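You operate a simulated robot arm through the tools that you are given. There is no shell and no other tool. Be economical: measure what you need, move in short steps, check, and stop when the job is done.

The job below is to be done with a simulated two-armed robot. You get a single attempt, and the scene is never put back.

## Task
Put the brown spool in the small clear box, put its lid on and snap both clips shut.
Fine: brace the box with the other hand for each clip, so that it stays put. Drop nothing, pinch nothing. Set down upright: what you pick out.
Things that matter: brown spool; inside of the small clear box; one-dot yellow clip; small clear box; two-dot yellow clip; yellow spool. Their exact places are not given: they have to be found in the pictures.

Only the result counts: the job must be done as asked and must still hold three seconds after the hand-in. Knocking over, shifting, dropping, spilling or breaking anything else fails it. A push-on lid holds only when it is set on centred and level and pressed home; a screw cap is set on level and turned clockwise until tight.

## Robot
Two 7-joint arms with two-finger parallel grippers on one trunk, on a base that drives. Base frame: it is fixed to the floor where the robot stands at the start and does not move with it; the origin is under the middle of the robot, x ahead of it, y to its left, z up; the surface under the hand at the start is at about z = 62. Units: cm, degrees, N and s.
The left shoulder is at the start at [2, 11.3, 102.2], the right one opposite. With the tool pointing down near the work surface each hand reaches from about 18 to 60 cm from the robot's upright axis, wherever it stands, measured 20 degrees to its own side. Places, roughly: inside of the small clear box [30, 0, 60]; one-dot yellow clip [30, 20, 70]; two-dot yellow clip [40, -10, 70]. Payload 1.57 kg a hand.
The tool frame of a hand sits at the grasp point between the pads (the TCP): z along the fingers, y along the line on which they close. The tips reach 3 cm beyond it. Largest opening 8 cm; finger width 1.7, thickness 1.2; the body of the gripper, 4 by 8.2 cm, starts 8 cm behind the TCP.
Orientation is that of the tool frame in the base frame, as a unit quaternion [w, x, y, z]. With the fingers straight down and closing along the base's y, the tool's x points along the base's -x, its y along +y and its z along -z.

## Interface
- The arms move only by the tool nudge_tool. It takes "left_plan", "right_plan" or both (then of equal length, played together; a hand with none holds still); each is text: rows parted by semicolons, each of 7 numbers parted by spaces: the shift along the tool's x, y, z in cm, then the turn, a rotation vector about the tool's x, y, z in degrees, then the finger opening in cm, from 0 to 8. In form: tx ty tz wx wy wz hand; .... A call has 1 to 10 rows; each row shifts and turns the commanded pose from where the row before left it, along the tool's axes as they then stand. A row lasts 0.2 s, in which the tool goes at most 5 cm and 8.6 degrees; a call with a longer step from one row to the next is refused whole, and so is a gripper value outside its range. Where a pose cannot be reached the arm comes as near as it can. A force on the tool above 40 N (or 10 N above the force at the start of the call, whichever is more), or a blocked arm, ends the call early, and 0.2 s more pass. Each finger travels about 4.5 cm/s and halts on what it meets, pressing with about 38 N; the grip force reading is that of the motor and also rises with nothing between the fingers. The clock runs only during rows and for 0.2 s after the last one: add rows that do not move to give the fingers time. It gives the time, the measured TCP pose, the force on the tool (base axes), the opening and the grip force at its end, in the units of the frame above (readings bear some noise), with the torque about the TCP (base axes, N m) and any sound that the robot's microphone picked up.
- Cameras (640 x 400 px; columns grow to the right, rows downward): "scene" is now at [9.54, -0.03, 115.84]; the picture's right is [0.08, -1.00, 0.00], its down [-0.54, -0.04, -0.84] and it looks along [0.84, 0.07, -0.54] (base axes); focal length 214 px, centre (320, 200). "left" rides on the left gripper at [7.2, 0.7, -12.2] in its tool frame; the picture's right is [-0.09, 1.00, 0.00], its down [-0.84, -0.08, -0.54] and it looks along [-0.54, -0.05, 0.84] (tool axes); focal length 238 px, centre (320, 200). "right" rides on the right gripper at [7.2, -0.7, -12.2] in its tool frame; the picture's right is [0.09, 1.00, 0.00], its down [-0.84, 0.08, -0.54] and it looks along [-0.54, 0.05, 0.84] (tool axes); focal length 238 px, centre (320, 200).
- camera(camera): a new picture of that camera. It takes no simulated time.
- lift_body(by): slides the trunk up (or, below 0, down) by that many cm; the arms and the scene camera ride with it, the base frame stays. It gives what a move gives, with no picture.
- base_move(legs): drives the robot by 1 to 6 legs, each [ahead, left, turn to the left] in cm, cm and degrees, along the robot's own axes; the way and the turn of a leg run together, so that a leg with both is an arc; at most 150 cm and 180 degrees a leg. The arms and the cameras ride along, it lands a little off, and it stops where it bumps. It gives what a move gives.
- head_to(pan, tilt): turns the head with the scene camera to pan (to the left, within 80 degrees either way) and tilt (down, from -29 to 69), counted from straight ahead of the robot. It gives what a move gives.
- measure_at(camera, pixels): for up to 12 pixels [column, row] of the newest picture of that camera ("zoom" is the newest enlarged one), the place [x, y, z] in the base frame of the surface seen there, good to about 0.2 cm, but the place of the scene camera against the robot may be out by one fixed shift of up to 1.8 cm in any direction. It takes no simulated time.
- close_up(camera, box): a new picture of the part [left, top, right, bottom] of that camera's present view, enlarged. It takes no simulated time.
- hand_in(): hands the job in; it is judged then, once.

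Go step by step. Measure first, check grasps and placings, and put right what went wrong. The budget is 80 turns and 78 pictures, counting those below and the enlarged ones. Unless the task says otherwise, let go and move clear before handing in.

The tools are called after "Request:" as a command line: name --argument value ..., lists and objects as JSON in quotes. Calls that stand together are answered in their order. nudge_tool: Moves the arms, as the interface text tells. Its arguments: {"type":"object","properties":{"left_plan":{"type":"string"},"right_plan":{"type":"string"}},"required":[]} The other tools are called the same way: lift_body (by) slides the trunk up or down; base_move (legs) drives the base; head_to (pan, tilt) turns the head that bears the scene camera; camera (camera) takes a picture; measure_at (camera, pixels) gives the place of the surface under pixels of a picture; close_up (camera, box) takes an enlarged picture of a part of a camera's view; hand_in () hands the job in.

At the start:

```text
time: 0.0
left_position: [44.55, 19.07, 103.16]
left_orientation: [-0.001, -0.001, 1.0, 0.0]
left_contact_force: [0.3, -0.4, 0.5]
left_wrist_torque: [0.0, 0.01, -0.01]
left_width: 7.99
left_finger_force: 0.1
right_position: [44.78, -21.65, 104.65]
right_orientation: [0.001, 0.0, 1.0, 0.0]
right_contact_force: [0.6, -0.1, -0.3]
right_wrist_torque: [0.0, -0.02, 0.02]
right_width: 7.99
right_finger_force: 0.2
trunk travel left (down, up): [-7.5, 49.5]
robot x, y, heading: [0.1, -0.13, 0.0]
head pan, tilt: [4.6, 32.6]
```

scene: 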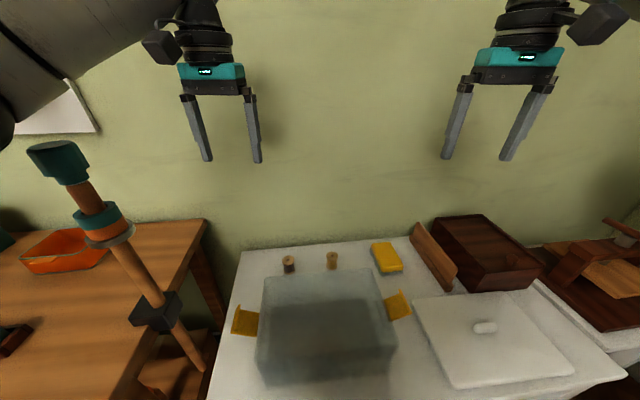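
right: 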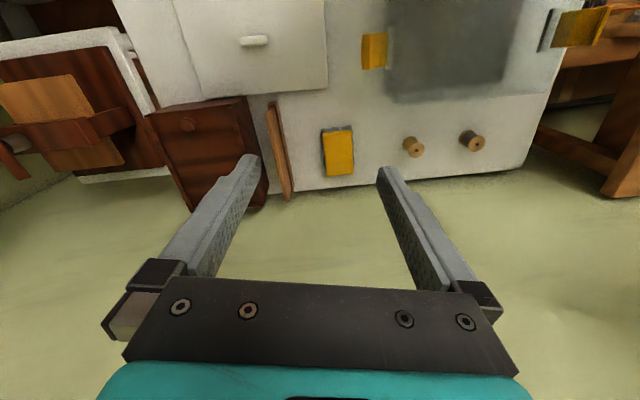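
left: 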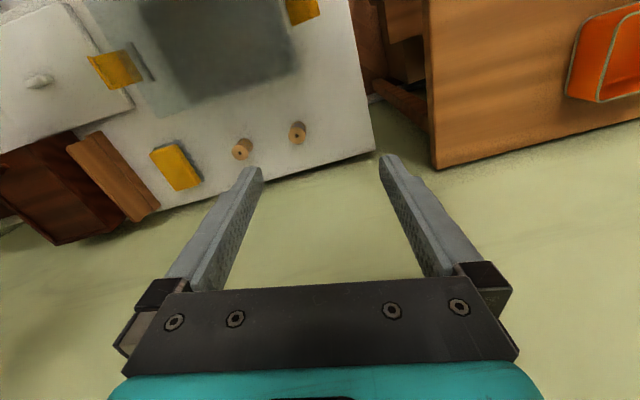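

The scene shows the clear box with two yellow clips at (245,321) and (398,305), the spools at (289,263) and (332,260), and the lid at (490,335). I'll look closer and measure.

Request:
head_to --pan 0 --tilt 55

Request:
camera --camera "scene"

Request:
close_up --camera "scene" --box '[200, 100, 460, 262]'

```text
time: 0.9
left_position: [44.66, 19.08, 103.16]
left_orientation: [0.0, 0.001, 1.0, -0.001]
left_contact_force: [0.1, 0.0, -1.0]
left_wrist_torque: [-0.03, -0.01, 0.03]
left_width: 8.01
left_finger_force: 0.1
right_position: [44.88, -21.75, 104.76]
right_orientation: [0.0, 0.0, 1.0, 0.0]
right_contact_force: [-0.4, -0.2, 1.1]
right_wrist_torque: [0.01, -0.05, -0.04]
right_width: 8.0
right_finger_force: 0.1
trunk travel left (down, up): [-7.5, 49.5]
robot x, y, heading: [-0.12, -0.07, -0.1]
head pan, tilt: [0.0, 55.0]
```

```text
74 pictures are left
```

scene: 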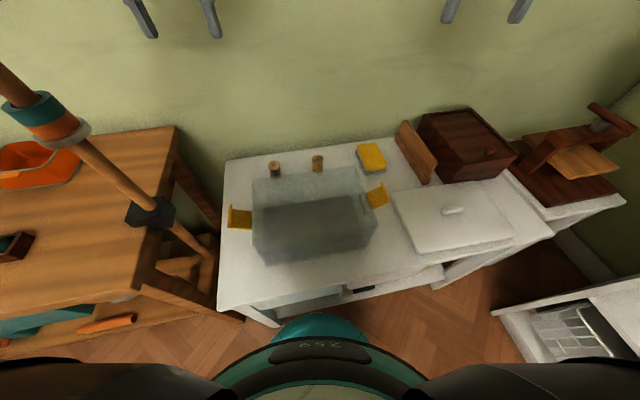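

```text
2.46 times, centred on (330, 181) of scene
```

zoom: 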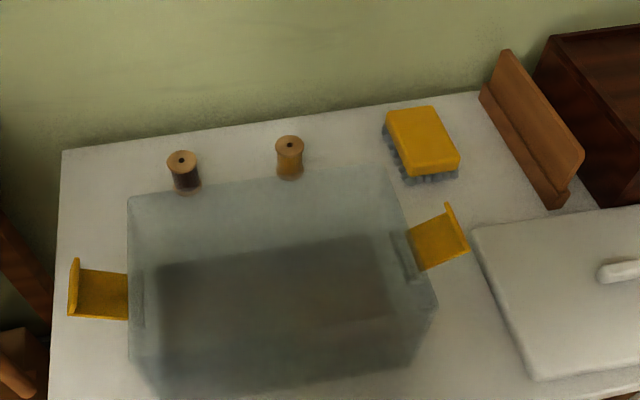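

The zoom shows the box and both flap-like clips well. I'll measure the spools, the box rim, the clips and the lid.

Request:
measure_at --camera "zoom" --pixels '[[182, 156], [188, 180], [289, 141], [290, 165], [72, 262], [100, 292], [122, 290], [448, 206], [435, 240], [470, 250], [415, 255], [250, 90]]'

Request:
measure_at --camera "zoom" --pixels '[[129, 200], [385, 172], [436, 300], [133, 360], [270, 310], [260, 184], [620, 270], [476, 230], [536, 378], [550, 290], [40, 350], [100, 180]]'

Request:
measure_at --camera "scene" --pixels '[[392, 192], [480, 180], [513, 234], [418, 254], [445, 211], [460, 208], [452, 209], [253, 230], [262, 265], [375, 240], [220, 300], [380, 272]]'

```text
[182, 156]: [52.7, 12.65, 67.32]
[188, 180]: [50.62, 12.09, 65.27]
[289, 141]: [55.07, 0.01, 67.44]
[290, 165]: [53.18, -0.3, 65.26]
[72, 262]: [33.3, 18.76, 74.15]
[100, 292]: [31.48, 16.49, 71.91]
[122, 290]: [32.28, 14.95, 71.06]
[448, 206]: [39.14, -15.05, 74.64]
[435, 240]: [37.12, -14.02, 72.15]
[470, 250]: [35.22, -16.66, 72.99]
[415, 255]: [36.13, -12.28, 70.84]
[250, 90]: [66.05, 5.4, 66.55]
```

```text
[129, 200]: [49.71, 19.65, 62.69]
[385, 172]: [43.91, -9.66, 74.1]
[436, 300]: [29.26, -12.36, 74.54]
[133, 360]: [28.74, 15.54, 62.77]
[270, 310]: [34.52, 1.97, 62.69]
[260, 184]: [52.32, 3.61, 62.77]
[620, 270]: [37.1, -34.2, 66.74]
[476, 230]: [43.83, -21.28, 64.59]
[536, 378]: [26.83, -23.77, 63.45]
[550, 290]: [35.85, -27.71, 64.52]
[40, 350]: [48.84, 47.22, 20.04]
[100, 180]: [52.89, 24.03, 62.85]
```

```text
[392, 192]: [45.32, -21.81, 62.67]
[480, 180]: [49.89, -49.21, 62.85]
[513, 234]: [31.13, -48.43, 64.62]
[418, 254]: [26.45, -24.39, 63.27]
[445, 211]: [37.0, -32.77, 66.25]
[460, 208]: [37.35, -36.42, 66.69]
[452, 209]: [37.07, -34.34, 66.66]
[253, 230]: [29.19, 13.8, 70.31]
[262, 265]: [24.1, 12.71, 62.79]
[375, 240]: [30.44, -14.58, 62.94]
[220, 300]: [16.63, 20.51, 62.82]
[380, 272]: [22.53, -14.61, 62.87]
```

Scene readings give the box as about x 26–44, y ±13, top z≈74.5, and the lid handle at about (37,-34.3,66.7), but the scene camera has an unknown shift. I'll bring the wrist cameras over the box and the lid for accurate readings.

Request:
nudge_tool --left_plan "3.7 -3.2 0.5 0 0 0 8;3.7 -3.2 0.5 0 0 0 8;3.7 -3.2 0.5 0 0 0 8;3.7 -3.2 0.5 0 0 0 8;3.7 -3.2 0.5 0 0 0 8;0 0 0 0 0 0 8" --right_plan "3.4 -2 1 0 0 0 8;3.4 -2 1 0 0 0 8;3.4 -2 1 0 0 0 8;3.4 -2 1 0 0 0 8;3.4 -2 1 0 0 0 8;0 0 0 0 0 0 8"

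Request:
camera --camera "left"

Request:
camera --camera "right"

```text
time: 2.3
left_position: [25.64, 2.43, 100.79]
left_orientation: [-0.001, 0.003, 1.0, 0.002]
left_contact_force: [-0.7, -0.6, 0.2]
left_wrist_torque: [0.0, 0.01, -0.02]
left_width: 7.99
left_finger_force: 0.3
right_position: [27.81, -31.8, 99.55]
right_orientation: [0.001, 0.001, 1.0, 0.002]
right_contact_force: [-0.5, -0.6, 0.1]
right_wrist_torque: [0.01, -0.04, -0.01]
right_width: 8.02
right_finger_force: 0.1
trunk travel left (down, up): [-7.5, 49.5]
robot x, y, heading: [0.06, -0.46, -0.2]
head pan, tilt: [0.0, 55.0]
```

```text
72 pictures are left
```

left: 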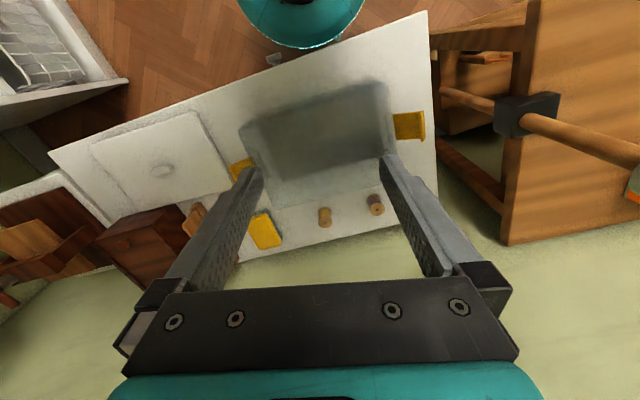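

```text
71 pictures are left
```

right: 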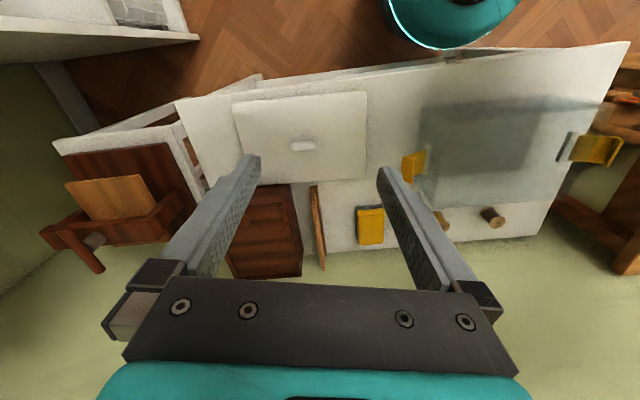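

Both wrist views show the box, clips and lid. I'll enlarge and measure them.

Request:
close_up --camera "left" --box '[210, 60, 450, 260]'

Request:
measure_at --camera "left" --pixels '[[240, 133], [386, 84], [240, 165], [238, 170], [400, 125], [422, 118], [422, 136], [376, 196], [377, 209], [324, 211], [325, 224], [300, 130]]'

Request:
measure_at --camera "right" --pixels '[[236, 103], [365, 91], [367, 176], [262, 184], [294, 146], [303, 146], [312, 146], [303, 141], [303, 149], [300, 120], [403, 165], [410, 180]]'

```text
2.00 times, centred on (330, 160) of left
```

zoom: 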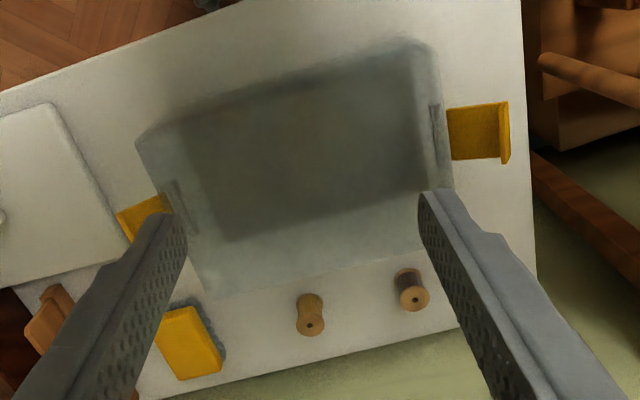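

```text
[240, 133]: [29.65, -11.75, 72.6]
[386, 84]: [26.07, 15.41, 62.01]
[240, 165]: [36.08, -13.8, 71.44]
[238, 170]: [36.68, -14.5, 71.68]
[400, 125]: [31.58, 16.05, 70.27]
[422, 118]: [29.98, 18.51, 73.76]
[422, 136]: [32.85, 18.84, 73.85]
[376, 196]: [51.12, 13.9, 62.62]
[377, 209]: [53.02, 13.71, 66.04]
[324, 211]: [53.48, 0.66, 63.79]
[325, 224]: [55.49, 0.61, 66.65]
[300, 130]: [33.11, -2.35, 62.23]
```

```text
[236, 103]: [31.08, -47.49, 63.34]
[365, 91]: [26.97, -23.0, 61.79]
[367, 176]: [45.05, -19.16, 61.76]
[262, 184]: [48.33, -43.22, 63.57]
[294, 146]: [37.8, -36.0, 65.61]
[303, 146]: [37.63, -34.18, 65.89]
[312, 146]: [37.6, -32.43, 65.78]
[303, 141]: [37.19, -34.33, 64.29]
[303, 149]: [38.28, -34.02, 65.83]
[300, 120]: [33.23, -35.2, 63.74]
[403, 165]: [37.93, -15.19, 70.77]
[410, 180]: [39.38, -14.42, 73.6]
```

The table top is at z≈62.0, and the box and lid are yawed about +10°. I'll move the left hand above the brown spool and turn the right hand 80° so it closes across the handle.

Request:
nudge_tool --left_plan "-3.43 1.41 2.35 0 0 0 8;-3.43 1.41 2.35 0 0 0 8;-3.43 1.41 2.35 0 0 0 8;-3.43 1.41 2.35 0 0 0 8;-3.43 1.41 2.35 0 0 0 8;-3.43 1.41 2.35 0 0 0 8;-3.43 1.41 2.35 0 0 0 8;-3.43 1.41 2.35 0 0 0 8;0 0 0 0 0 0 8;0 0 0 0 0 0 8" --right_plan "0 0 1 0 0 8 8;0 0 1 0 0 8 8;0 0 1 0 0 8 8;0 0 1 0 0 8 8;0 0 1 0 0 8 8;0 0 1 0 0 8 8;0 0 1 0 0 8 8;0 0 1 0 0 8 8;0 0 1 0 0 8 8;0 0 1 0 0 8 8"

Request:
camera --camera "left"

Request:
camera --camera "right"

```text
time: 4.5
left_position: [53.47, 12.9, 81.67]
left_orientation: [-0.002, 0.008, 1.0, 0.004]
left_contact_force: [0.8, 0.2, 0.6]
left_wrist_torque: [-0.02, -0.01, 0.01]
left_width: 7.99
left_finger_force: 0.0
right_position: [27.65, -32.42, 89.33]
right_orientation: [-0.002, 0.645, 0.764, 0.005]
right_contact_force: [0.4, 1.0, -0.1]
right_wrist_torque: [0.02, 0.04, 0.03]
right_width: 7.99
right_finger_force: 0.1
trunk travel left (down, up): [-7.5, 49.5]
robot x, y, heading: [-0.17, -0.04, -0.0]
head pan, tilt: [0.0, 55.0]
```

```text
69 pictures are left
```

left: 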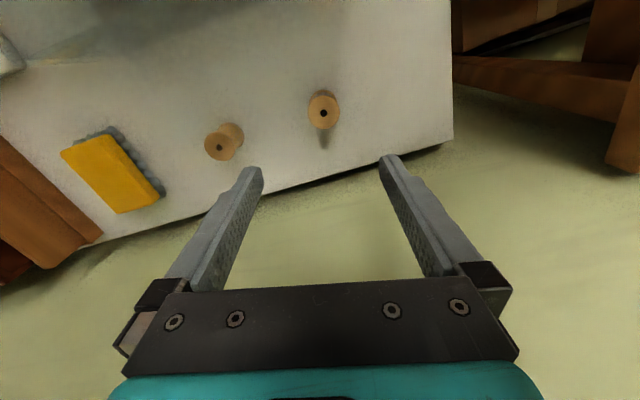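

```text
68 pictures are left
```

right: 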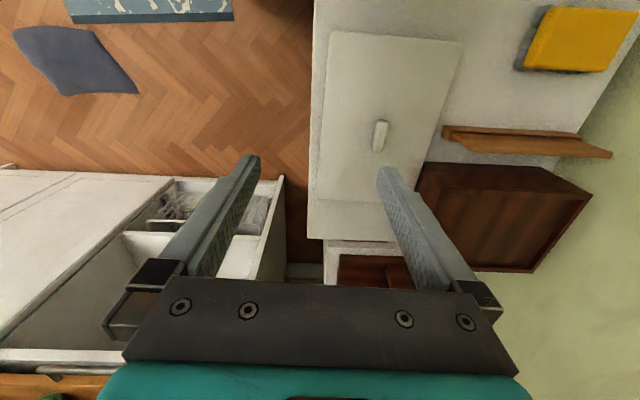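

The brown spool's top is at (323,112) in the left view and the handle is at (380,135) in the right view. I'll measure both.

Request:
measure_at --camera "left" --pixels '[[323, 103], [310, 110], [337, 110], [323, 121], [324, 112], [224, 145], [290, 130]]'

Request:
measure_at --camera "right" --pixels '[[382, 124], [379, 148], [376, 136], [386, 136], [380, 135], [330, 33], [459, 43], [397, 212], [308, 202], [350, 100]]'

Request:
close_up --camera "left" --box '[180, 70, 360, 180]'

Request:
close_up --camera "right" --box '[290, 10, 490, 230]'

```text
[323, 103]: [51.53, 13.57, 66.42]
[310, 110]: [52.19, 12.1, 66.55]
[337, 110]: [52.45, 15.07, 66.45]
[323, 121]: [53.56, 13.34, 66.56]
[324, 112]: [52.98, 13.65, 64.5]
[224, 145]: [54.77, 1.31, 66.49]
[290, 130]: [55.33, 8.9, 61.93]
```

```text
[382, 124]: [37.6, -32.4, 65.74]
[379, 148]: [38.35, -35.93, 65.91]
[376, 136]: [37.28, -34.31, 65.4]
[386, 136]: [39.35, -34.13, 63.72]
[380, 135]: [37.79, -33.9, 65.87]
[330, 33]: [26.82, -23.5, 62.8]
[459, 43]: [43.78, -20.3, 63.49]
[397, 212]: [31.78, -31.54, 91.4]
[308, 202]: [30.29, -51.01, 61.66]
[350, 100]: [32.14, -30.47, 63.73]
```

```text
3.56 times, centred on (270, 125) of left
```

zoom: 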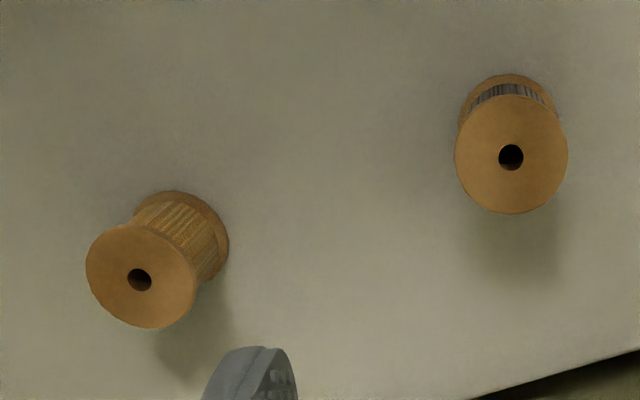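

```text
1.82 times, centred on (390, 120) of right
```

zoom: 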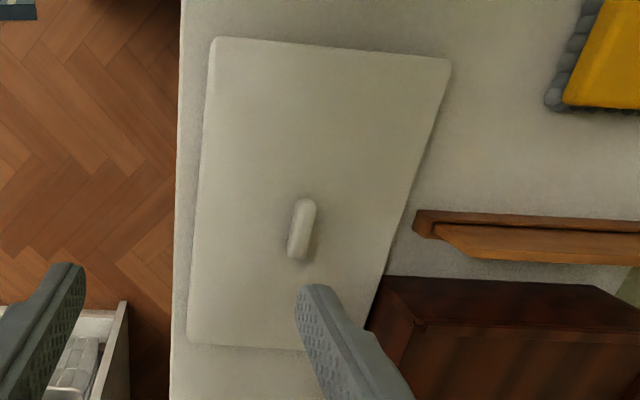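

The brown spool's centre is (52.6,13.6), top z≈66.5, 3 cm across; the other spool has yellow thread. I'll descend on the brown one, measure more lid edges, and then grip.

Request:
measure_at --camera "zoom" --pixels '[[216, 45], [443, 63], [193, 338], [210, 120], [202, 220], [195, 310], [425, 120], [400, 200], [280, 46], [380, 55], [230, 342], [280, 344]]'

Request:
nudge_tool --left_plan "0.4 0.35 4 0 0 0 8;0.4 0.35 4 0 0 0 8;0.1 0 4 0 0 0 8;0 0 3 0 0 0 8;0 0 0 0 0 0 8;0 0 0 0 0 0 8"

Request:
camera --camera "left"

```text
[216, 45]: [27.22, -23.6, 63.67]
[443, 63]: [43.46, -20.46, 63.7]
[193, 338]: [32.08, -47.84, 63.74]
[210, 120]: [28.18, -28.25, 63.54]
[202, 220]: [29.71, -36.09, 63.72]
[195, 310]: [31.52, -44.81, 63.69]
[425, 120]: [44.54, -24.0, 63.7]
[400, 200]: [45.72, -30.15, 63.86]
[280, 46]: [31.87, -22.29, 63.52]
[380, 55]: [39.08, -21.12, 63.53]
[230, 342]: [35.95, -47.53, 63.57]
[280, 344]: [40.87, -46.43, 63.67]
```

```text
time: 5.9
left_position: [52.48, 14.93, 67.02]
left_orientation: [0.001, 0.0, 1.0, 0.0]
left_contact_force: [0.6, -0.2, -0.3]
left_wrist_torque: [-0.02, -0.03, -0.02]
left_width: 7.98
left_finger_force: 0.0
right_position: [27.81, -31.74, 89.8]
right_orientation: [0.0, 0.643, 0.766, 0.0]
right_contact_force: [1.4, -0.8, 0.4]
right_wrist_torque: [-0.03, 0.01, -0.03]
right_width: 8.01
right_finger_force: 0.1
trunk travel left (down, up): [-7.5, 49.5]
robot x, y, heading: [0.01, -0.07, 0.2]
head pan, tilt: [0.0, 55.0]
```

```text
65 pictures are left
```

left: 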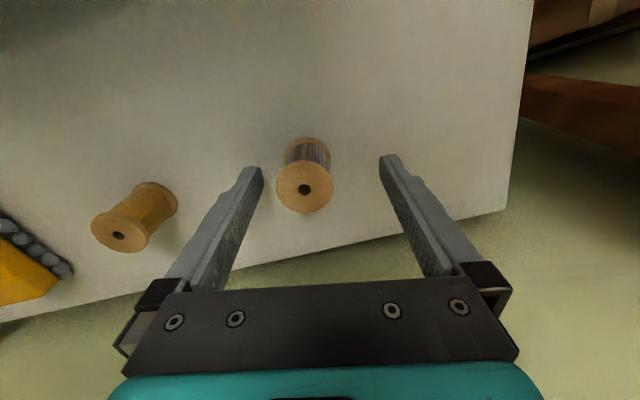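

The hand is now slightly to the left of the spool, whose top sits at (305,185) against the TCP at about (319,192). I'll re-measure it.

Request:
measure_at --camera "left" --pixels '[[279, 187], [332, 186], [305, 167], [300, 210]]'

Request:
nudge_tool --left_plan "0 0 0 0 0 0 8"

```text
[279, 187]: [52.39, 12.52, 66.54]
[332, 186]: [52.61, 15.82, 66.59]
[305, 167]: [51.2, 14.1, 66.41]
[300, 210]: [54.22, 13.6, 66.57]
```

```text
time: 6.3
left_position: [52.45, 15.09, 67.2]
left_orientation: [0.0, 0.0, 1.0, 0.0]
left_contact_force: [-1.0, 0.7, 0.2]
left_wrist_torque: [0.02, 0.01, -0.01]
left_width: 8.0
left_finger_force: 0.0
right_position: [27.89, -31.76, 89.76]
right_orientation: [0.0, 0.643, 0.766, 0.0]
right_contact_force: [-0.2, -0.5, -0.5]
right_wrist_torque: [0.0, -0.02, 0.02]
right_width: 7.99
right_finger_force: 0.1
trunk travel left (down, up): [-7.5, 49.5]
robot x, y, heading: [0.06, 0.33, 0.3]
head pan, tilt: [0.0, 55.0]
```

The spool's centre reads (52.6,14.1) against a TCP of (52.45,15.1,67.2). I'll correct, go down to z≈65.7 and close.

Request:
nudge_tool --left_plan "-0.15 -0.95 0 0 0 0 8;0 0 1.5 0 0 0 8;0 0 0 0 0 0 8;0 0 0 0 0 0 5;0 0 0 0 0 0 3.5;0 0 0 0 0 0 2.5;0 0 0 0 0 0 2.5;0 0 0 0 0 0 2.5"

Request:
camera --camera "left"

```text
time: 8.1
left_position: [52.69, 13.95, 65.32]
left_orientation: [0.0, 0.0, 1.0, 0.0]
left_contact_force: [-0.2, -0.1, -0.2]
left_wrist_torque: [0.02, -0.02, 0.0]
left_width: 3.4
left_finger_force: 32.7
right_position: [27.92, -31.76, 89.7]
right_orientation: [0.0, 0.643, 0.766, 0.0]
right_contact_force: [0.7, -1.3, -0.1]
right_wrist_torque: [-0.05, -0.01, 0.03]
right_width: 8.0
right_finger_force: 0.1
trunk travel left (down, up): [-7.5, 49.5]
robot x, y, heading: [0.38, 0.27, -0.2]
head pan, tilt: [0.0, 55.0]
```

```text
64 pictures are left
```

left: 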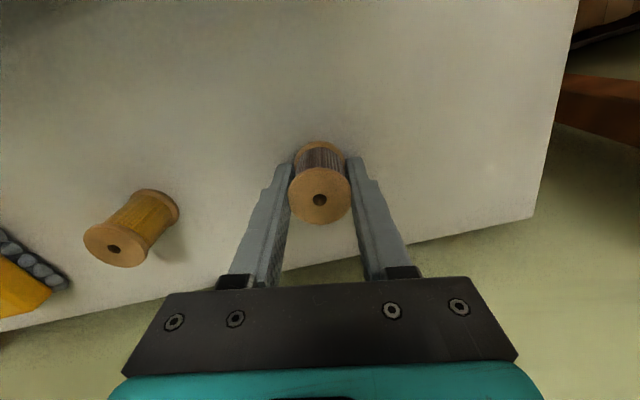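

The spool is gripped (width 3.4). I'll lift it 16 cm and carry it over the box centre at about (34,1.4).

Request:
nudge_tool --left_plan "0 0 -4 0 0 0 2.5;0 0 -4 0 0 0 2.5;0 0 -4 0 0 0 2.5;0 0 -4.5 0 0 0 2.5;3.74 -2.5 0 0 0 0 2.5;3.74 -2.5 0 0 0 0 2.5;3.74 -2.5 0 0 0 0 2.5;3.74 -2.5 0 0 0 0 2.5;3.74 -2.5 0 0 0 0 2.5;0 0 0 0 0 0 2.5"

Request:
camera --camera "left"

Request:
close_up --camera "scene" --box '[200, 100, 460, 290]'

```text
time: 10.3
left_position: [33.35, 1.09, 81.84]
left_orientation: [0.0, 0.0, 1.0, 0.002]
left_contact_force: [0.3, 0.9, 0.5]
left_wrist_torque: [-0.03, 0.04, 0.01]
left_width: 2.51
left_finger_force: 0.2
right_position: [26.98, -32.17, 89.95]
right_orientation: [0.003, 0.643, 0.766, 0.006]
right_contact_force: [0.5, 0.4, 0.7]
right_wrist_torque: [-0.03, 0.04, 0.03]
right_width: 8.02
right_finger_force: 0.1
trunk travel left (down, up): [-7.5, 49.5]
robot x, y, heading: [0.08, 0.12, -0.1]
head pan, tilt: [0.0, 55.0]
```

```text
63 pictures are left
```

left: 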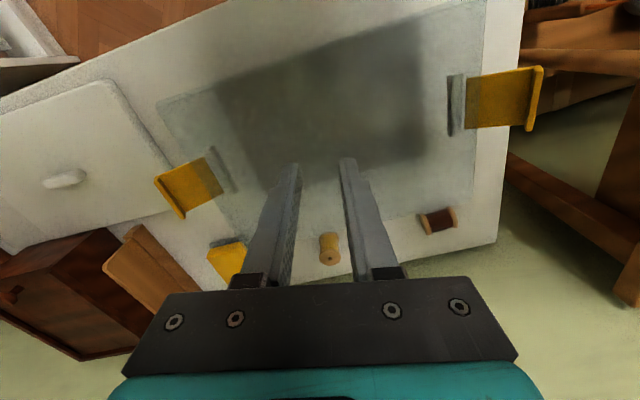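

```text
2.11 times, centred on (330, 195) of scene
```

zoom: 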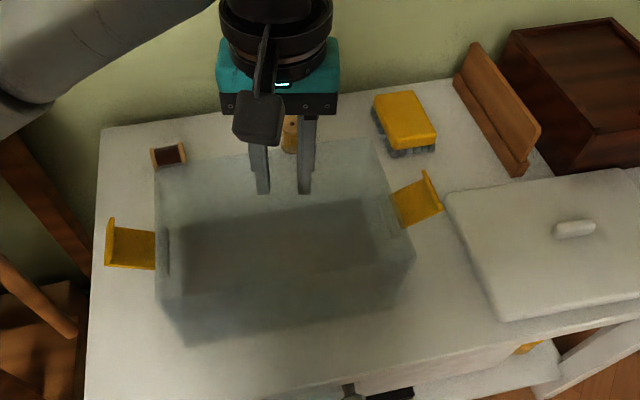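

The spool slipped out during the lift (width 2.51, no force) and now lies on its side at (437,220), with the thread between the flanges. I'll measure its pose so I can stand it up again.

Request:
measure_at --camera "left" --pixels '[[424, 226], [438, 221], [454, 217], [422, 218], [452, 209], [330, 250], [330, 238]]'

Request:
nudge_tool --left_plan "-3.6 2.4 -1 0 0 0 8;-3.6 2.4 -1 0 0 0 8;-3.6 2.4 -1 0 0 0 8;-1 2.4 1 0 0 0 8;0 1.5 1 0 0 0 8;0 0 1 0 0 0 8;0 0 0 0 0 0 8"

Request:
camera --camera "left"

```text
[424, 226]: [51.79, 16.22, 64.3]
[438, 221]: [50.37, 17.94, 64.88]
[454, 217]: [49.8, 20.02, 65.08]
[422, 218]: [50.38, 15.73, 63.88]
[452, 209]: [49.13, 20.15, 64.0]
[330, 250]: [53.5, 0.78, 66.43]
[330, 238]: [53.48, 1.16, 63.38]
```

```text
time: 11.5
left_position: [44.24, 4.16, 82.3]
left_orientation: [-0.015, 0.077, 0.997, -0.028]
left_contact_force: [-0.1, 0.4, 0.0]
left_wrist_torque: [-0.02, 0.04, 0.01]
left_width: 8.0
left_finger_force: 0.1
right_position: [28.08, -32.57, 89.77]
right_orientation: [-0.002, 0.645, 0.764, 0.001]
right_contact_force: [-0.3, -0.8, -0.7]
right_wrist_torque: [0.04, 0.02, -0.02]
right_width: 8.0
right_finger_force: 0.0
trunk travel left (down, up): [-7.5, 49.5]
robot x, y, heading: [0.06, 0.09, -0.5]
head pan, tilt: [0.0, 55.0]
stopped in row 6 (left hand): the arm was blocked; the commanded pose is now the measured one
```

```text
61 pictures are left
```

left: 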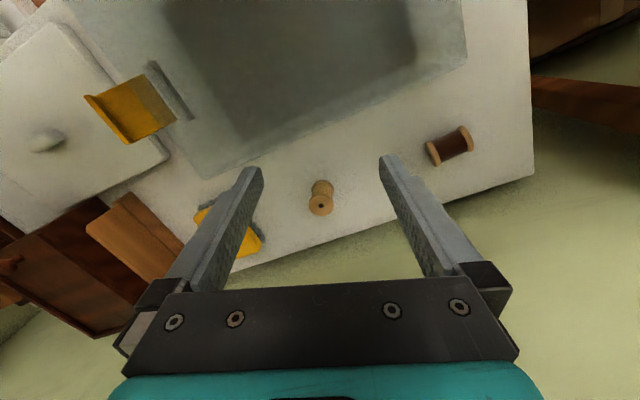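

The left arm got blocked, possibly an elbow against something or a joint limit. I'll look at the scene.

Request:
head_to --pan 20 --tilt 35

Request:
camera --camera "scene"

```text
time: 12.3
left_position: [44.27, 4.28, 82.39]
left_orientation: [-0.012, 0.077, 0.997, -0.029]
left_contact_force: [0.3, -0.5, -1.0]
left_wrist_torque: [0.0, 0.01, 0.0]
left_width: 8.01
left_finger_force: 0.1
right_position: [28.08, -32.47, 89.29]
right_orientation: [-0.003, 0.644, 0.765, 0.002]
right_contact_force: [-0.7, -0.3, 0.5]
right_wrist_torque: [0.02, 0.0, 0.01]
right_width: 7.99
right_finger_force: 0.0
trunk travel left (down, up): [-7.5, 49.5]
robot x, y, heading: [0.25, -0.11, -0.4]
head pan, tilt: [20.0, 35.0]
```

```text
60 pictures are left
```

scene: 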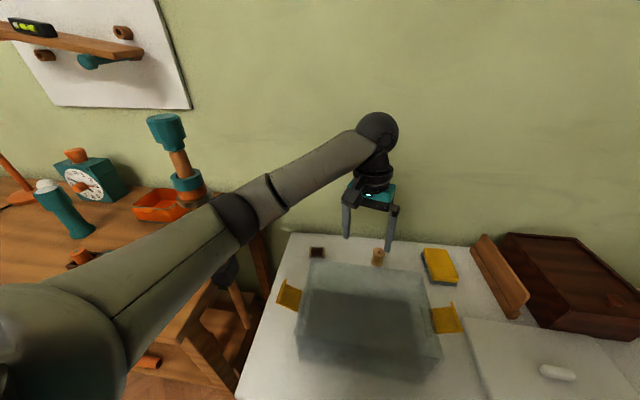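

The elbow at about (235,218) is near a tall pole at (180,185). I'll measure both.

Request:
measure_at --camera "scene" --pixels '[[165, 130], [180, 165], [187, 183], [190, 200], [240, 215], [258, 190], [235, 300], [120, 280], [320, 170], [225, 270]]'

Request:
close_up --camera "scene" --box '[120, 100, 320, 340]'

```text
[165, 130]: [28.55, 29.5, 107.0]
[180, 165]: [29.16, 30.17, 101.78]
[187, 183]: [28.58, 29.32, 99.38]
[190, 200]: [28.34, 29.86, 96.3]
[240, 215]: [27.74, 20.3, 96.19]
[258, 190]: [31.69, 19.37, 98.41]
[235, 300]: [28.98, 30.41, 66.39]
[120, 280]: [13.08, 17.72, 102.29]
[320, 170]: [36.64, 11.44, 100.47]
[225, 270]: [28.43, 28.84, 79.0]
```

```text
1.67 times, centred on (220, 220) of scene
```

zoom: 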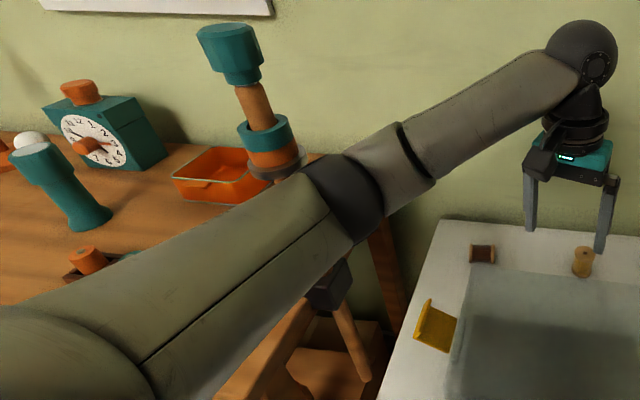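

The pole stands at (28.5,29.5) and reaches z≈107, and the left elbow touched its collar. I'll drive the base 7 cm to the right for clearance; both hands are above everything.

Request:
base_move --legs '[[0, -7, 0]]'

Request:
camera --camera "scene"

Request:
camera --camera "left"

```text
time: 13.4
left_position: [44.25, -1.57, 82.41]
left_orientation: [-0.012, 0.069, 0.997, -0.029]
left_contact_force: [0.3, -0.1, -0.6]
left_wrist_torque: [0.01, 0.04, 0.02]
left_width: 8.02
left_finger_force: 0.0
right_position: [28.01, -38.83, 89.74]
right_orientation: [0.0, 0.643, 0.766, -0.001]
right_contact_force: [0.6, -0.2, 0.0]
right_wrist_torque: [0.03, 0.04, -0.02]
right_width: 8.01
right_finger_force: 0.1
trunk travel left (down, up): [-7.5, 49.5]
robot x, y, heading: [0.02, -7.2, -0.2]
head pan, tilt: [20.0, 35.0]
```

```text
58 pictures are left
```

scene: 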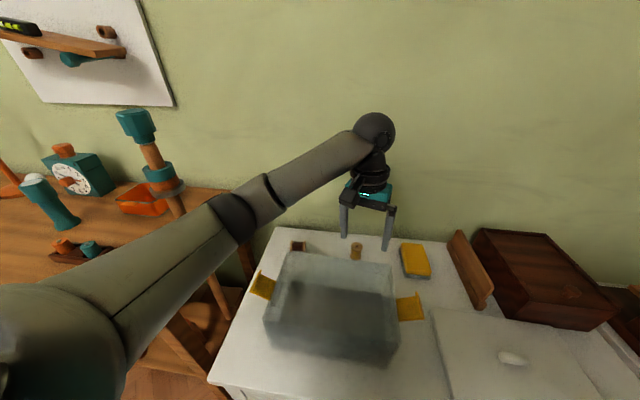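

```text
57 pictures are left
```

left: 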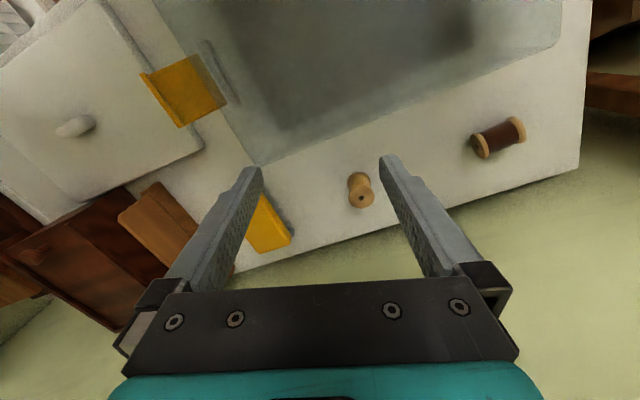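

There is clearance now. I'll measure the spool's ends precisely.

Request:
measure_at --camera "left" --pixels '[[484, 144], [476, 150], [518, 130], [500, 138], [500, 130], [499, 147], [519, 122], [482, 137], [490, 155], [560, 160], [562, 100], [300, 140]]'

Request:
close_up --camera "left" --box '[440, 100, 560, 175]'

```text
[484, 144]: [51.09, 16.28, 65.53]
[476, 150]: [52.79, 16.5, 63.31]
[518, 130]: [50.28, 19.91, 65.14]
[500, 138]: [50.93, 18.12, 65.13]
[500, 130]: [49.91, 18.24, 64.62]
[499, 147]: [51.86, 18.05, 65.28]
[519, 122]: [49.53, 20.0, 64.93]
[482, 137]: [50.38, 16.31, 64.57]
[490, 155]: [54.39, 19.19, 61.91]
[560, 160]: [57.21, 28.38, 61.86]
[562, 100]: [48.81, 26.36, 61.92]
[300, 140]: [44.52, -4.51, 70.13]
```

```text
5.33 times, centred on (500, 138) of left
```

zoom: 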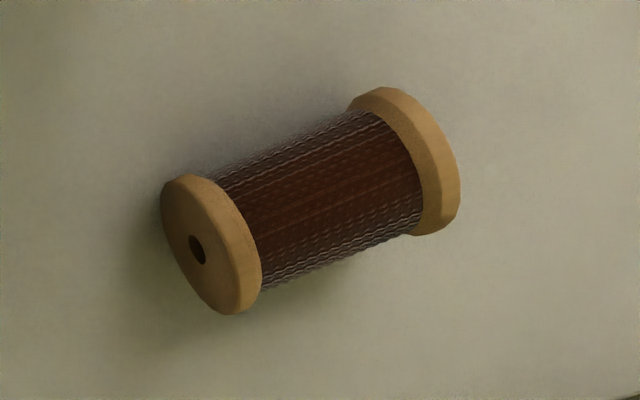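

The spool lies with its centre at about (51.0,18.1), its axis yawed +12.7° and the thread free. I'll level the left hand and turn it so that it closes across the thread.

Request:
nudge_tool --left_plan "0 0 0 -3.4 -1.15 0 8;0 0 0 0 0 7.7 8;0 0 0 0 0 7.7 8;0 0 0 0 0 7.7 8;0 0 0 0 0 7.7 8;0 0 0 0 0 7.7 8;0 0 0 0 0 7.7 8;0 0 0 0 0 7.7 8;0 0 0 0 0 7.7 8;0 0 0 0 0 7.7 8"

Request:
camera --camera "scene"

```text
time: 15.6
left_position: [44.18, -1.54, 82.39]
left_orientation: [0.001, 0.625, 0.78, 0.001]
left_contact_force: [-0.2, -0.9, 0.6]
left_wrist_torque: [0.05, 0.04, 0.02]
left_width: 8.01
left_finger_force: 0.0
right_position: [27.89, -38.88, 89.81]
right_orientation: [0.0, 0.644, 0.765, 0.0]
right_contact_force: [0.2, 0.6, 0.0]
right_wrist_torque: [0.0, -0.01, 0.01]
right_width: 8.01
right_finger_force: 0.2
trunk travel left (down, up): [-7.5, 49.5]
robot x, y, heading: [0.1, -7.15, -0.3]
head pan, tilt: [20.0, 35.0]
```

```text
55 pictures are left
```

scene: 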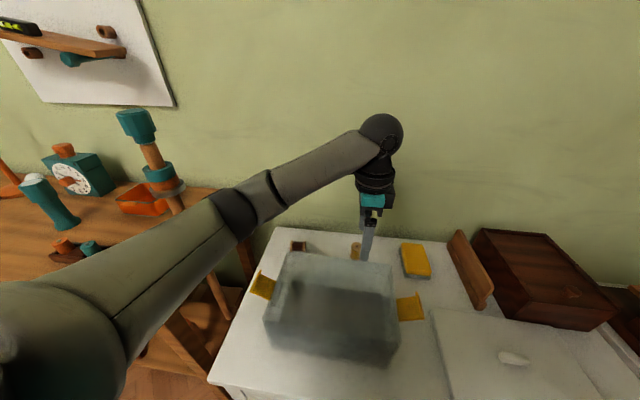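

The orientation is right (77.4°). I'll move above the spool at (51,18.1).

Request:
nudge_tool --left_plan "2.95 1.82 0.5 0 0 0 8;2.95 1.82 0.5 0 0 0 8;2.95 1.82 1 0 0 0 8;2.95 1.82 1 0 0 0 8;2.95 1.82 1 0 0 0 8;2.95 1.82 1 0 0 0 8;0 0 0 0 0 0 8;0 0 0 0 0 0 8"

Request:
camera --camera "left"

Request:
camera --camera "scene"

```text
time: 17.4
left_position: [51.49, 16.33, 77.2]
left_orientation: [-0.003, 0.633, 0.774, -0.002]
left_contact_force: [0.4, -0.1, -0.4]
left_wrist_torque: [0.01, -0.02, 0.04]
left_width: 8.0
left_finger_force: 0.0
right_position: [28.13, -39.55, 89.36]
right_orientation: [-0.006, 0.644, 0.765, 0.001]
right_contact_force: [-0.1, 0.1, -0.2]
right_wrist_torque: [0.0, 0.0, -0.01]
right_width: 7.98
right_finger_force: 0.1
trunk travel left (down, up): [-7.5, 49.5]
robot x, y, heading: [0.15, -6.75, -0.2]
head pan, tilt: [20.0, 35.0]
```

```text
54 pictures are left
```

left: 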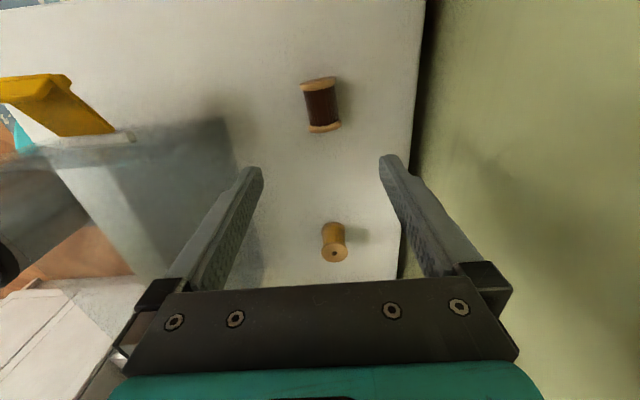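

```text
53 pictures are left
```

scene: 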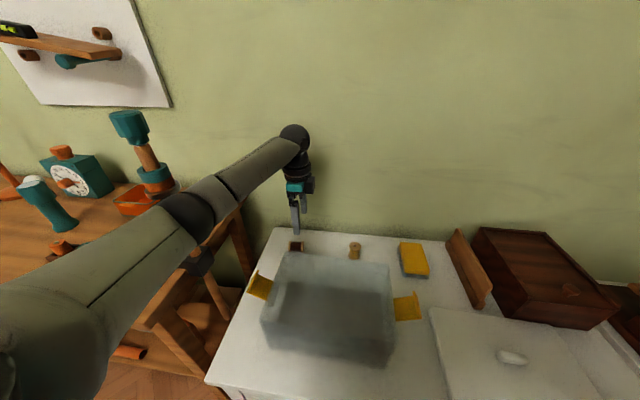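

The spool is at (321,105) in the left view. I'll measure the spool and the elbow-to-pole gap, with a short settling row.

Request:
nudge_tool --left_plan "0 0 0 0 0 0 8;0 0 0 0 0 0 8"

Request:
camera --camera "left"

Request:
measure_at --camera "left" --pixels '[[319, 81], [322, 105], [324, 127], [311, 106], [334, 104], [330, 85], [308, 85]]'

Request:
measure_at --camera "scene" --pixels '[[190, 205], [180, 205], [210, 200], [158, 180], [175, 185], [200, 262]]'

```text
time: 18.0
left_position: [51.46, 16.26, 77.07]
left_orientation: [-0.002, 0.632, 0.775, -0.003]
left_contact_force: [0.5, 0.9, -0.3]
left_wrist_torque: [-0.01, 0.03, 0.01]
left_width: 8.02
left_finger_force: 0.0
right_position: [28.17, -39.49, 89.32]
right_orientation: [-0.004, 0.643, 0.766, 0.002]
right_contact_force: [0.1, 0.8, -0.1]
right_wrist_torque: [0.01, 0.02, 0.03]
right_width: 8.0
right_finger_force: 0.1
trunk travel left (down, up): [-7.5, 49.5]
robot x, y, heading: [-0.1, -6.96, -0.1]
head pan, tilt: [20.0, 35.0]
```

```text
52 pictures are left
```

left: 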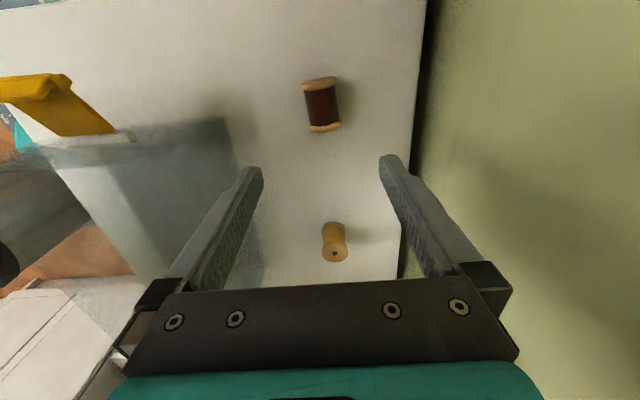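

```text
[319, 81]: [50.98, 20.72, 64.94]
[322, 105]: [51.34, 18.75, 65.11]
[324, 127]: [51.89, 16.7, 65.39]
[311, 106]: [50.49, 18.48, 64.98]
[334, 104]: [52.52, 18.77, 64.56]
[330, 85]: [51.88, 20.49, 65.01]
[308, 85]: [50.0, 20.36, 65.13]
```

```text
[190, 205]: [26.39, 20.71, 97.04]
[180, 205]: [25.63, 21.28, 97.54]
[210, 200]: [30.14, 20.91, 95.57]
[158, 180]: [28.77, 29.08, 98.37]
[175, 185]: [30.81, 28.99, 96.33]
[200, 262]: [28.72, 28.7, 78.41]
```

The elbow (≈(26,21,97)) again seems to press the pole, and the TCP stops short at y=16.3. I'll retract inward, then raise the trunk so the arm is straighter with the elbow further in and higher.

Request:
nudge_tool --left_plan "-3 0 -1 0 0 0 8;-3 0 -1 0 0 0 8;-3 0 -1 0 0 0 8;-3 0 -1 0 0 0 8;-3 0 -1 0 0 0 8;0 0 0 0 0 0 8"

Request:
close_up --camera "scene" --box '[60, 90, 340, 300]'

```text
time: 19.4
left_position: [54.23, 3.45, 82.49]
left_orientation: [0.001, 0.624, 0.781, 0.001]
left_contact_force: [0.0, 0.3, 0.5]
left_wrist_torque: [0.02, -0.01, -0.02]
left_width: 8.01
left_finger_force: 0.0
right_position: [27.86, -38.86, 89.72]
right_orientation: [0.0, 0.644, 0.765, 0.001]
right_contact_force: [0.5, -0.2, -1.3]
right_wrist_torque: [-0.03, 0.03, -0.02]
right_width: 8.02
right_finger_force: 0.1
trunk travel left (down, up): [-7.5, 49.5]
robot x, y, heading: [-0.16, -7.46, -0.3]
head pan, tilt: [20.0, 35.0]
```

```text
1.90 times, centred on (200, 195) of scene
```

zoom: 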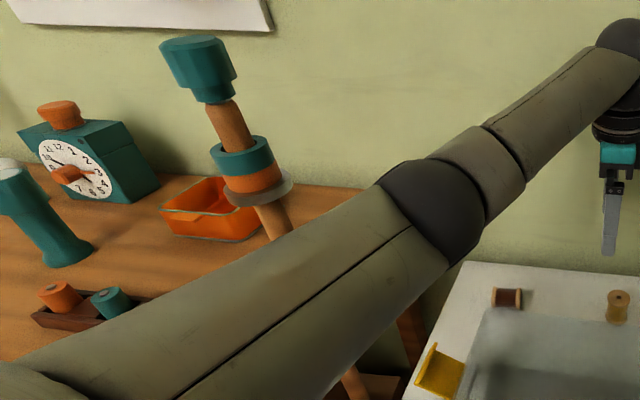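

The right hand's reading returned, so the contact is released. I'll raise the trunk 15 cm.

Request:
lift_body --by 15

Request:
nudge_tool --left_plan "1 -0.6 2.5 0 0 0 8;1 -0.6 3 0 0 0 8;2 -0.6 3 0 0 0 8;2 -0.6 3 0 0 0 8;2 0 3 0 0 0 8;2 0 0 0 0 0 8;0 0 0 0 0 0 8;0 0 0 0 0 0 8"

Request:
camera --camera "scene"

```text
time: 21.1
left_position: [54.42, 3.45, 97.37]
left_orientation: [0.0, 0.624, 0.781, 0.0]
left_contact_force: [-0.3, 0.1, 0.6]
left_wrist_torque: [-0.02, -0.01, 0.01]
left_width: 7.99
left_finger_force: 0.1
right_position: [27.87, -38.85, 104.74]
right_orientation: [0.0, 0.643, 0.765, 0.0]
right_contact_force: [0.7, -0.4, 0.3]
right_wrist_torque: [-0.03, 0.0, -0.03]
right_width: 7.98
right_finger_force: 0.1
trunk travel left (down, up): [-22.5, 34.5]
robot x, y, heading: [0.13, -6.98, -0.1]
head pan, tilt: [20.0, 35.0]
```

```text
time: 22.9
left_position: [49.56, 12.85, 82.98]
left_orientation: [0.001, 0.624, 0.782, 0.001]
left_contact_force: [0.2, 0.1, 0.2]
left_wrist_torque: [0.04, 0.02, 0.0]
left_width: 7.98
left_finger_force: 0.1
right_position: [27.87, -38.87, 104.68]
right_orientation: [0.0, 0.644, 0.765, -0.001]
right_contact_force: [-0.7, -0.2, 0.7]
right_wrist_torque: [-0.02, -0.01, 0.0]
right_width: 7.98
right_finger_force: 0.1
trunk travel left (down, up): [-22.5, 34.5]
robot x, y, heading: [0.42, -7.23, -0.0]
head pan, tilt: [20.0, 35.0]
```

```text
50 pictures are left
```

scene: 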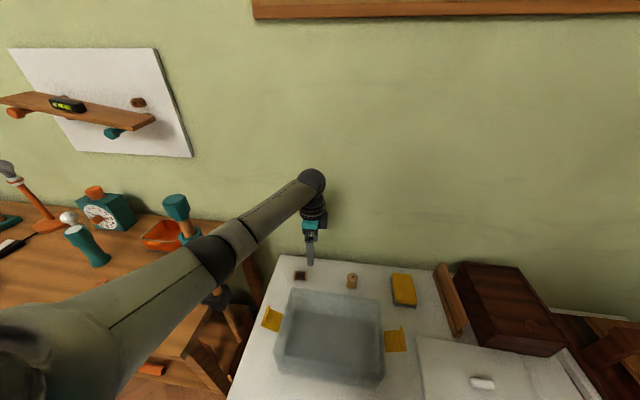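

The hand moves freely now. I'll continue to above the spool.

Request:
nudge_tool --left_plan "2.5 1.4 2 0 0 0 8;2.56 1.42 2 0 0 0 8;0 0 2 0 0 0 8;0 0 2 0 0 0 8;0 0 0 0 0 0 8;0 0 0 0 0 0 8"

Request:
camera --camera "left"

Request:
close_up --camera "scene" --box '[60, 130, 340, 340]'

```text
time: 24.3
left_position: [51.45, 18.23, 74.73]
left_orientation: [0.001, 0.624, 0.781, 0.001]
left_contact_force: [-0.4, 0.1, -0.1]
left_wrist_torque: [-0.01, -0.04, 0.02]
left_width: 8.01
left_finger_force: 0.1
right_position: [27.79, -38.86, 104.78]
right_orientation: [0.0, 0.644, 0.765, 0.0]
right_contact_force: [-1.3, 0.3, 0.2]
right_wrist_torque: [0.01, -0.02, -0.01]
right_width: 8.03
right_finger_force: 0.0
trunk travel left (down, up): [-22.5, 34.5]
robot x, y, heading: [-0.04, -6.97, -0.2]
head pan, tilt: [20.0, 35.0]
```

```text
49 pictures are left
```

left: 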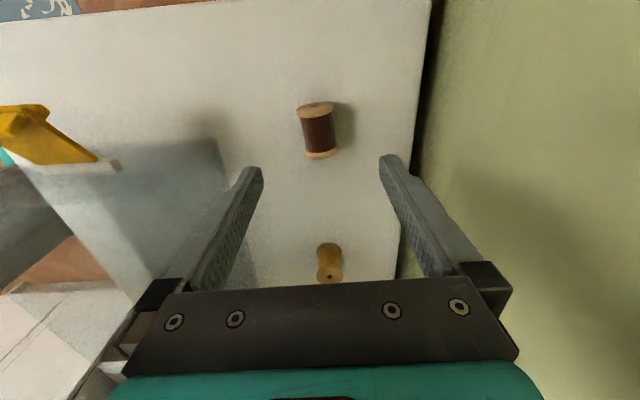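

```text
1.90 times, centred on (200, 235) of scene
```

zoom: 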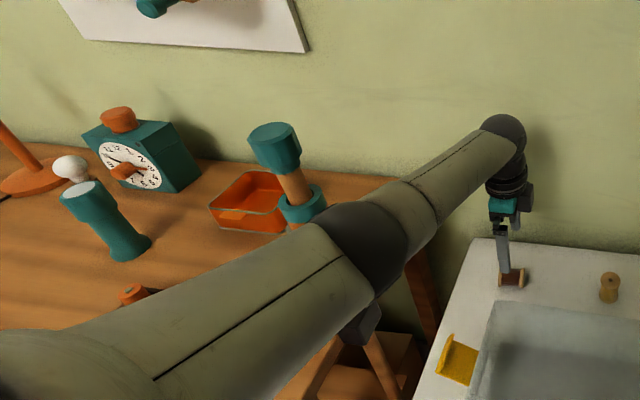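

The target pose was reached without contact. I'll measure the spool from here.

Request:
measure_at --camera "left" --pixels '[[315, 107], [318, 130], [321, 153], [305, 131], [331, 129], [317, 119], [319, 142]]'

```text
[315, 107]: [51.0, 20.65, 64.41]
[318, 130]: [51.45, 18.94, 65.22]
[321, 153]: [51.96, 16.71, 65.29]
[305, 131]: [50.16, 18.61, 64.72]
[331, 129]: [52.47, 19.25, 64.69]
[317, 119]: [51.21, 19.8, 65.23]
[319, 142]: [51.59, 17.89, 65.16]
```

The spool's centre is about (51.4,18.7). I'll descend with a 12° outward lean and grip the thread near the tips.

Request:
nudge_tool --left_plan "0.4 0 3 0 0 0 8;0.4 0 3 0 0 0 8;0 0 0 0 -6 0 8;0 0 0 0 -6 0 8;0.35 0 1.67 0 0 0 8;0.35 0 1.66 0 0 0 8;0 0 0 0 0 0 8;0 0 0 0 0 0 8"

Request:
camera --camera "left"

```text
time: 26.1
left_position: [49.18, 18.48, 66.96]
left_orientation: [0.082, 0.622, 0.776, -0.065]
left_contact_force: [0.6, -1.0, -0.2]
left_wrist_torque: [0.0, 0.02, 0.01]
left_width: 7.97
left_finger_force: 0.1
left hand out of reach, approached as far as the arm can: row 2, 5, 6
right_position: [27.96, -38.85, 104.69]
right_orientation: [0.0, 0.643, 0.766, 0.0]
right_contact_force: [0.0, -0.2, 0.1]
right_wrist_torque: [-0.01, -0.03, 0.02]
right_width: 8.0
right_finger_force: 0.0
trunk travel left (down, up): [-22.5, 34.5]
robot x, y, heading: [0.03, -7.24, -0.3]
head pan, tilt: [20.0, 35.0]
```

```text
47 pictures are left
```

left: 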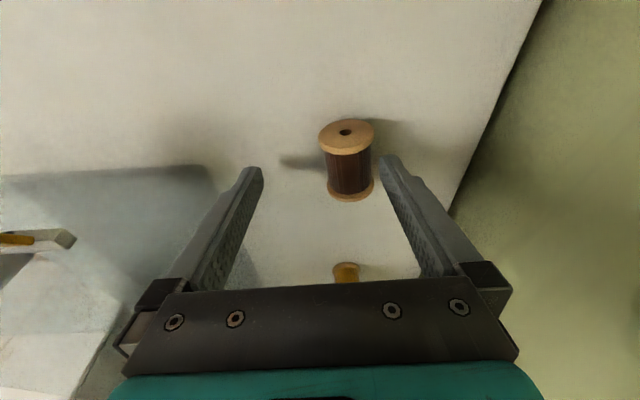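

The spool still lies on its side (end face visible at (346,135)); the reach limit kept the hand at x=49.2. I'll go up, level the hand, and lower the trunk 6 cm for reach.

Request:
nudge_tool --left_plan "-0.6 0 -3 0 0 0 8;-0.6 0 -3 0 0 0 8;-0.6 0 -3 0 0 0 8;0 0 0 0 6 0 8;0 0 0 0 6 0 8;0 0 0 0 0 0 8"

Request:
lift_body --by -6

Request:
camera --camera "left"

```text
time: 27.5
left_position: [52.94, 19.64, 74.27]
left_orientation: [-0.001, 0.624, 0.781, 0.0]
left_contact_force: [0.9, 1.1, 0.0]
left_wrist_torque: [0.02, 0.01, -0.02]
left_width: 7.99
left_finger_force: 0.1
left hand out of reach, approached as far as the arm can: row 1, 2, 3
right_position: [27.86, -38.9, 104.8]
right_orientation: [0.0, 0.644, 0.765, 0.001]
right_contact_force: [0.2, -0.8, 0.5]
right_wrist_torque: [0.03, 0.01, -0.04]
right_width: 8.0
right_finger_force: 0.0
trunk travel left (down, up): [-22.5, 34.5]
robot x, y, heading: [-0.13, -6.87, 0.0]
head pan, tilt: [20.0, 35.0]
```

```text
time: 28.5
left_position: [52.98, 19.62, 68.3]
left_orientation: [0.0, 0.624, 0.781, -0.001]
left_contact_force: [-0.6, 0.2, -0.3]
left_wrist_torque: [-0.01, -0.03, -0.01]
left_width: 7.98
left_finger_force: 0.1
right_position: [27.76, -38.79, 98.74]
right_orientation: [0.0, 0.644, 0.765, 0.001]
right_contact_force: [0.1, -0.5, 0.3]
right_wrist_torque: [0.01, 0.01, -0.02]
right_width: 7.97
right_finger_force: 0.0
trunk travel left (down, up): [-16.5, 40.5]
robot x, y, heading: [-0.06, -7.11, -0.2]
head pan, tilt: [20.0, 35.0]
```

```text
46 pictures are left
```

left: 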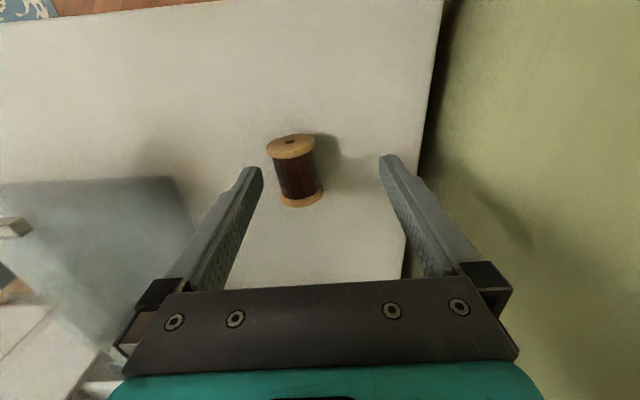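

The hand is level at z=68.3 and the spool lies at (296,172). I'll measure it before centring.

Request:
measure_at --camera "left" --pixels '[[291, 142], [296, 172], [301, 203], [279, 172], [315, 170], [296, 160], [300, 195], [290, 150]]'

```text
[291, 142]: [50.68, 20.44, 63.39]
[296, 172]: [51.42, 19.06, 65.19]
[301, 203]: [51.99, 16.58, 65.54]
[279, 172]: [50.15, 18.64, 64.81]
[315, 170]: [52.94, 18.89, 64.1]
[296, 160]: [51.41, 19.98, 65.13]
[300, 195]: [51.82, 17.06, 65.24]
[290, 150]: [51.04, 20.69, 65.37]
```

The spool's centre is (51.5,18.6). I'll centre, descend to z≈65.3 and close gently on the thread.

Request:
nudge_tool --left_plan "-0.67 -1.67 0 0 0 0 8;0 0 1.5 0 0 0 8;0 0 1.5 0 0 0 8;0 0 0 0 0 0 8;0 0 0 0 0 0 5;0 0 0 0 0 0 2;0 0 0 0 0 0 0;0 0 0 0 0 0 0;0 0 0 0 0 0 0;0 0 0 0 0 0 0"

Request:
camera --camera "left"

```text
time: 30.7
left_position: [51.7, 18.7, 65.25]
left_orientation: [-0.001, 0.624, 0.781, -0.001]
left_contact_force: [0.6, 0.0, -0.4]
left_wrist_torque: [0.01, -0.02, 0.02]
left_width: 3.35
left_finger_force: 38.0
left hand out of reach, approached as far as the arm can: row 1, 2, 3
right_position: [27.86, -38.88, 98.74]
right_orientation: [0.001, 0.643, 0.765, 0.0]
right_contact_force: [-0.5, -0.4, -0.1]
right_wrist_torque: [0.03, 0.02, 0.02]
right_width: 7.99
right_finger_force: 0.0
trunk travel left (down, up): [-16.5, 40.5]
robot x, y, heading: [-0.03, -7.38, -0.2]
head pan, tilt: [20.0, 35.0]
```

```text
45 pictures are left
```

left: 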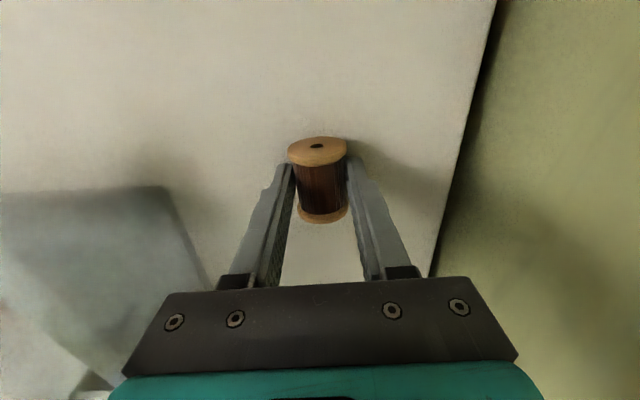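

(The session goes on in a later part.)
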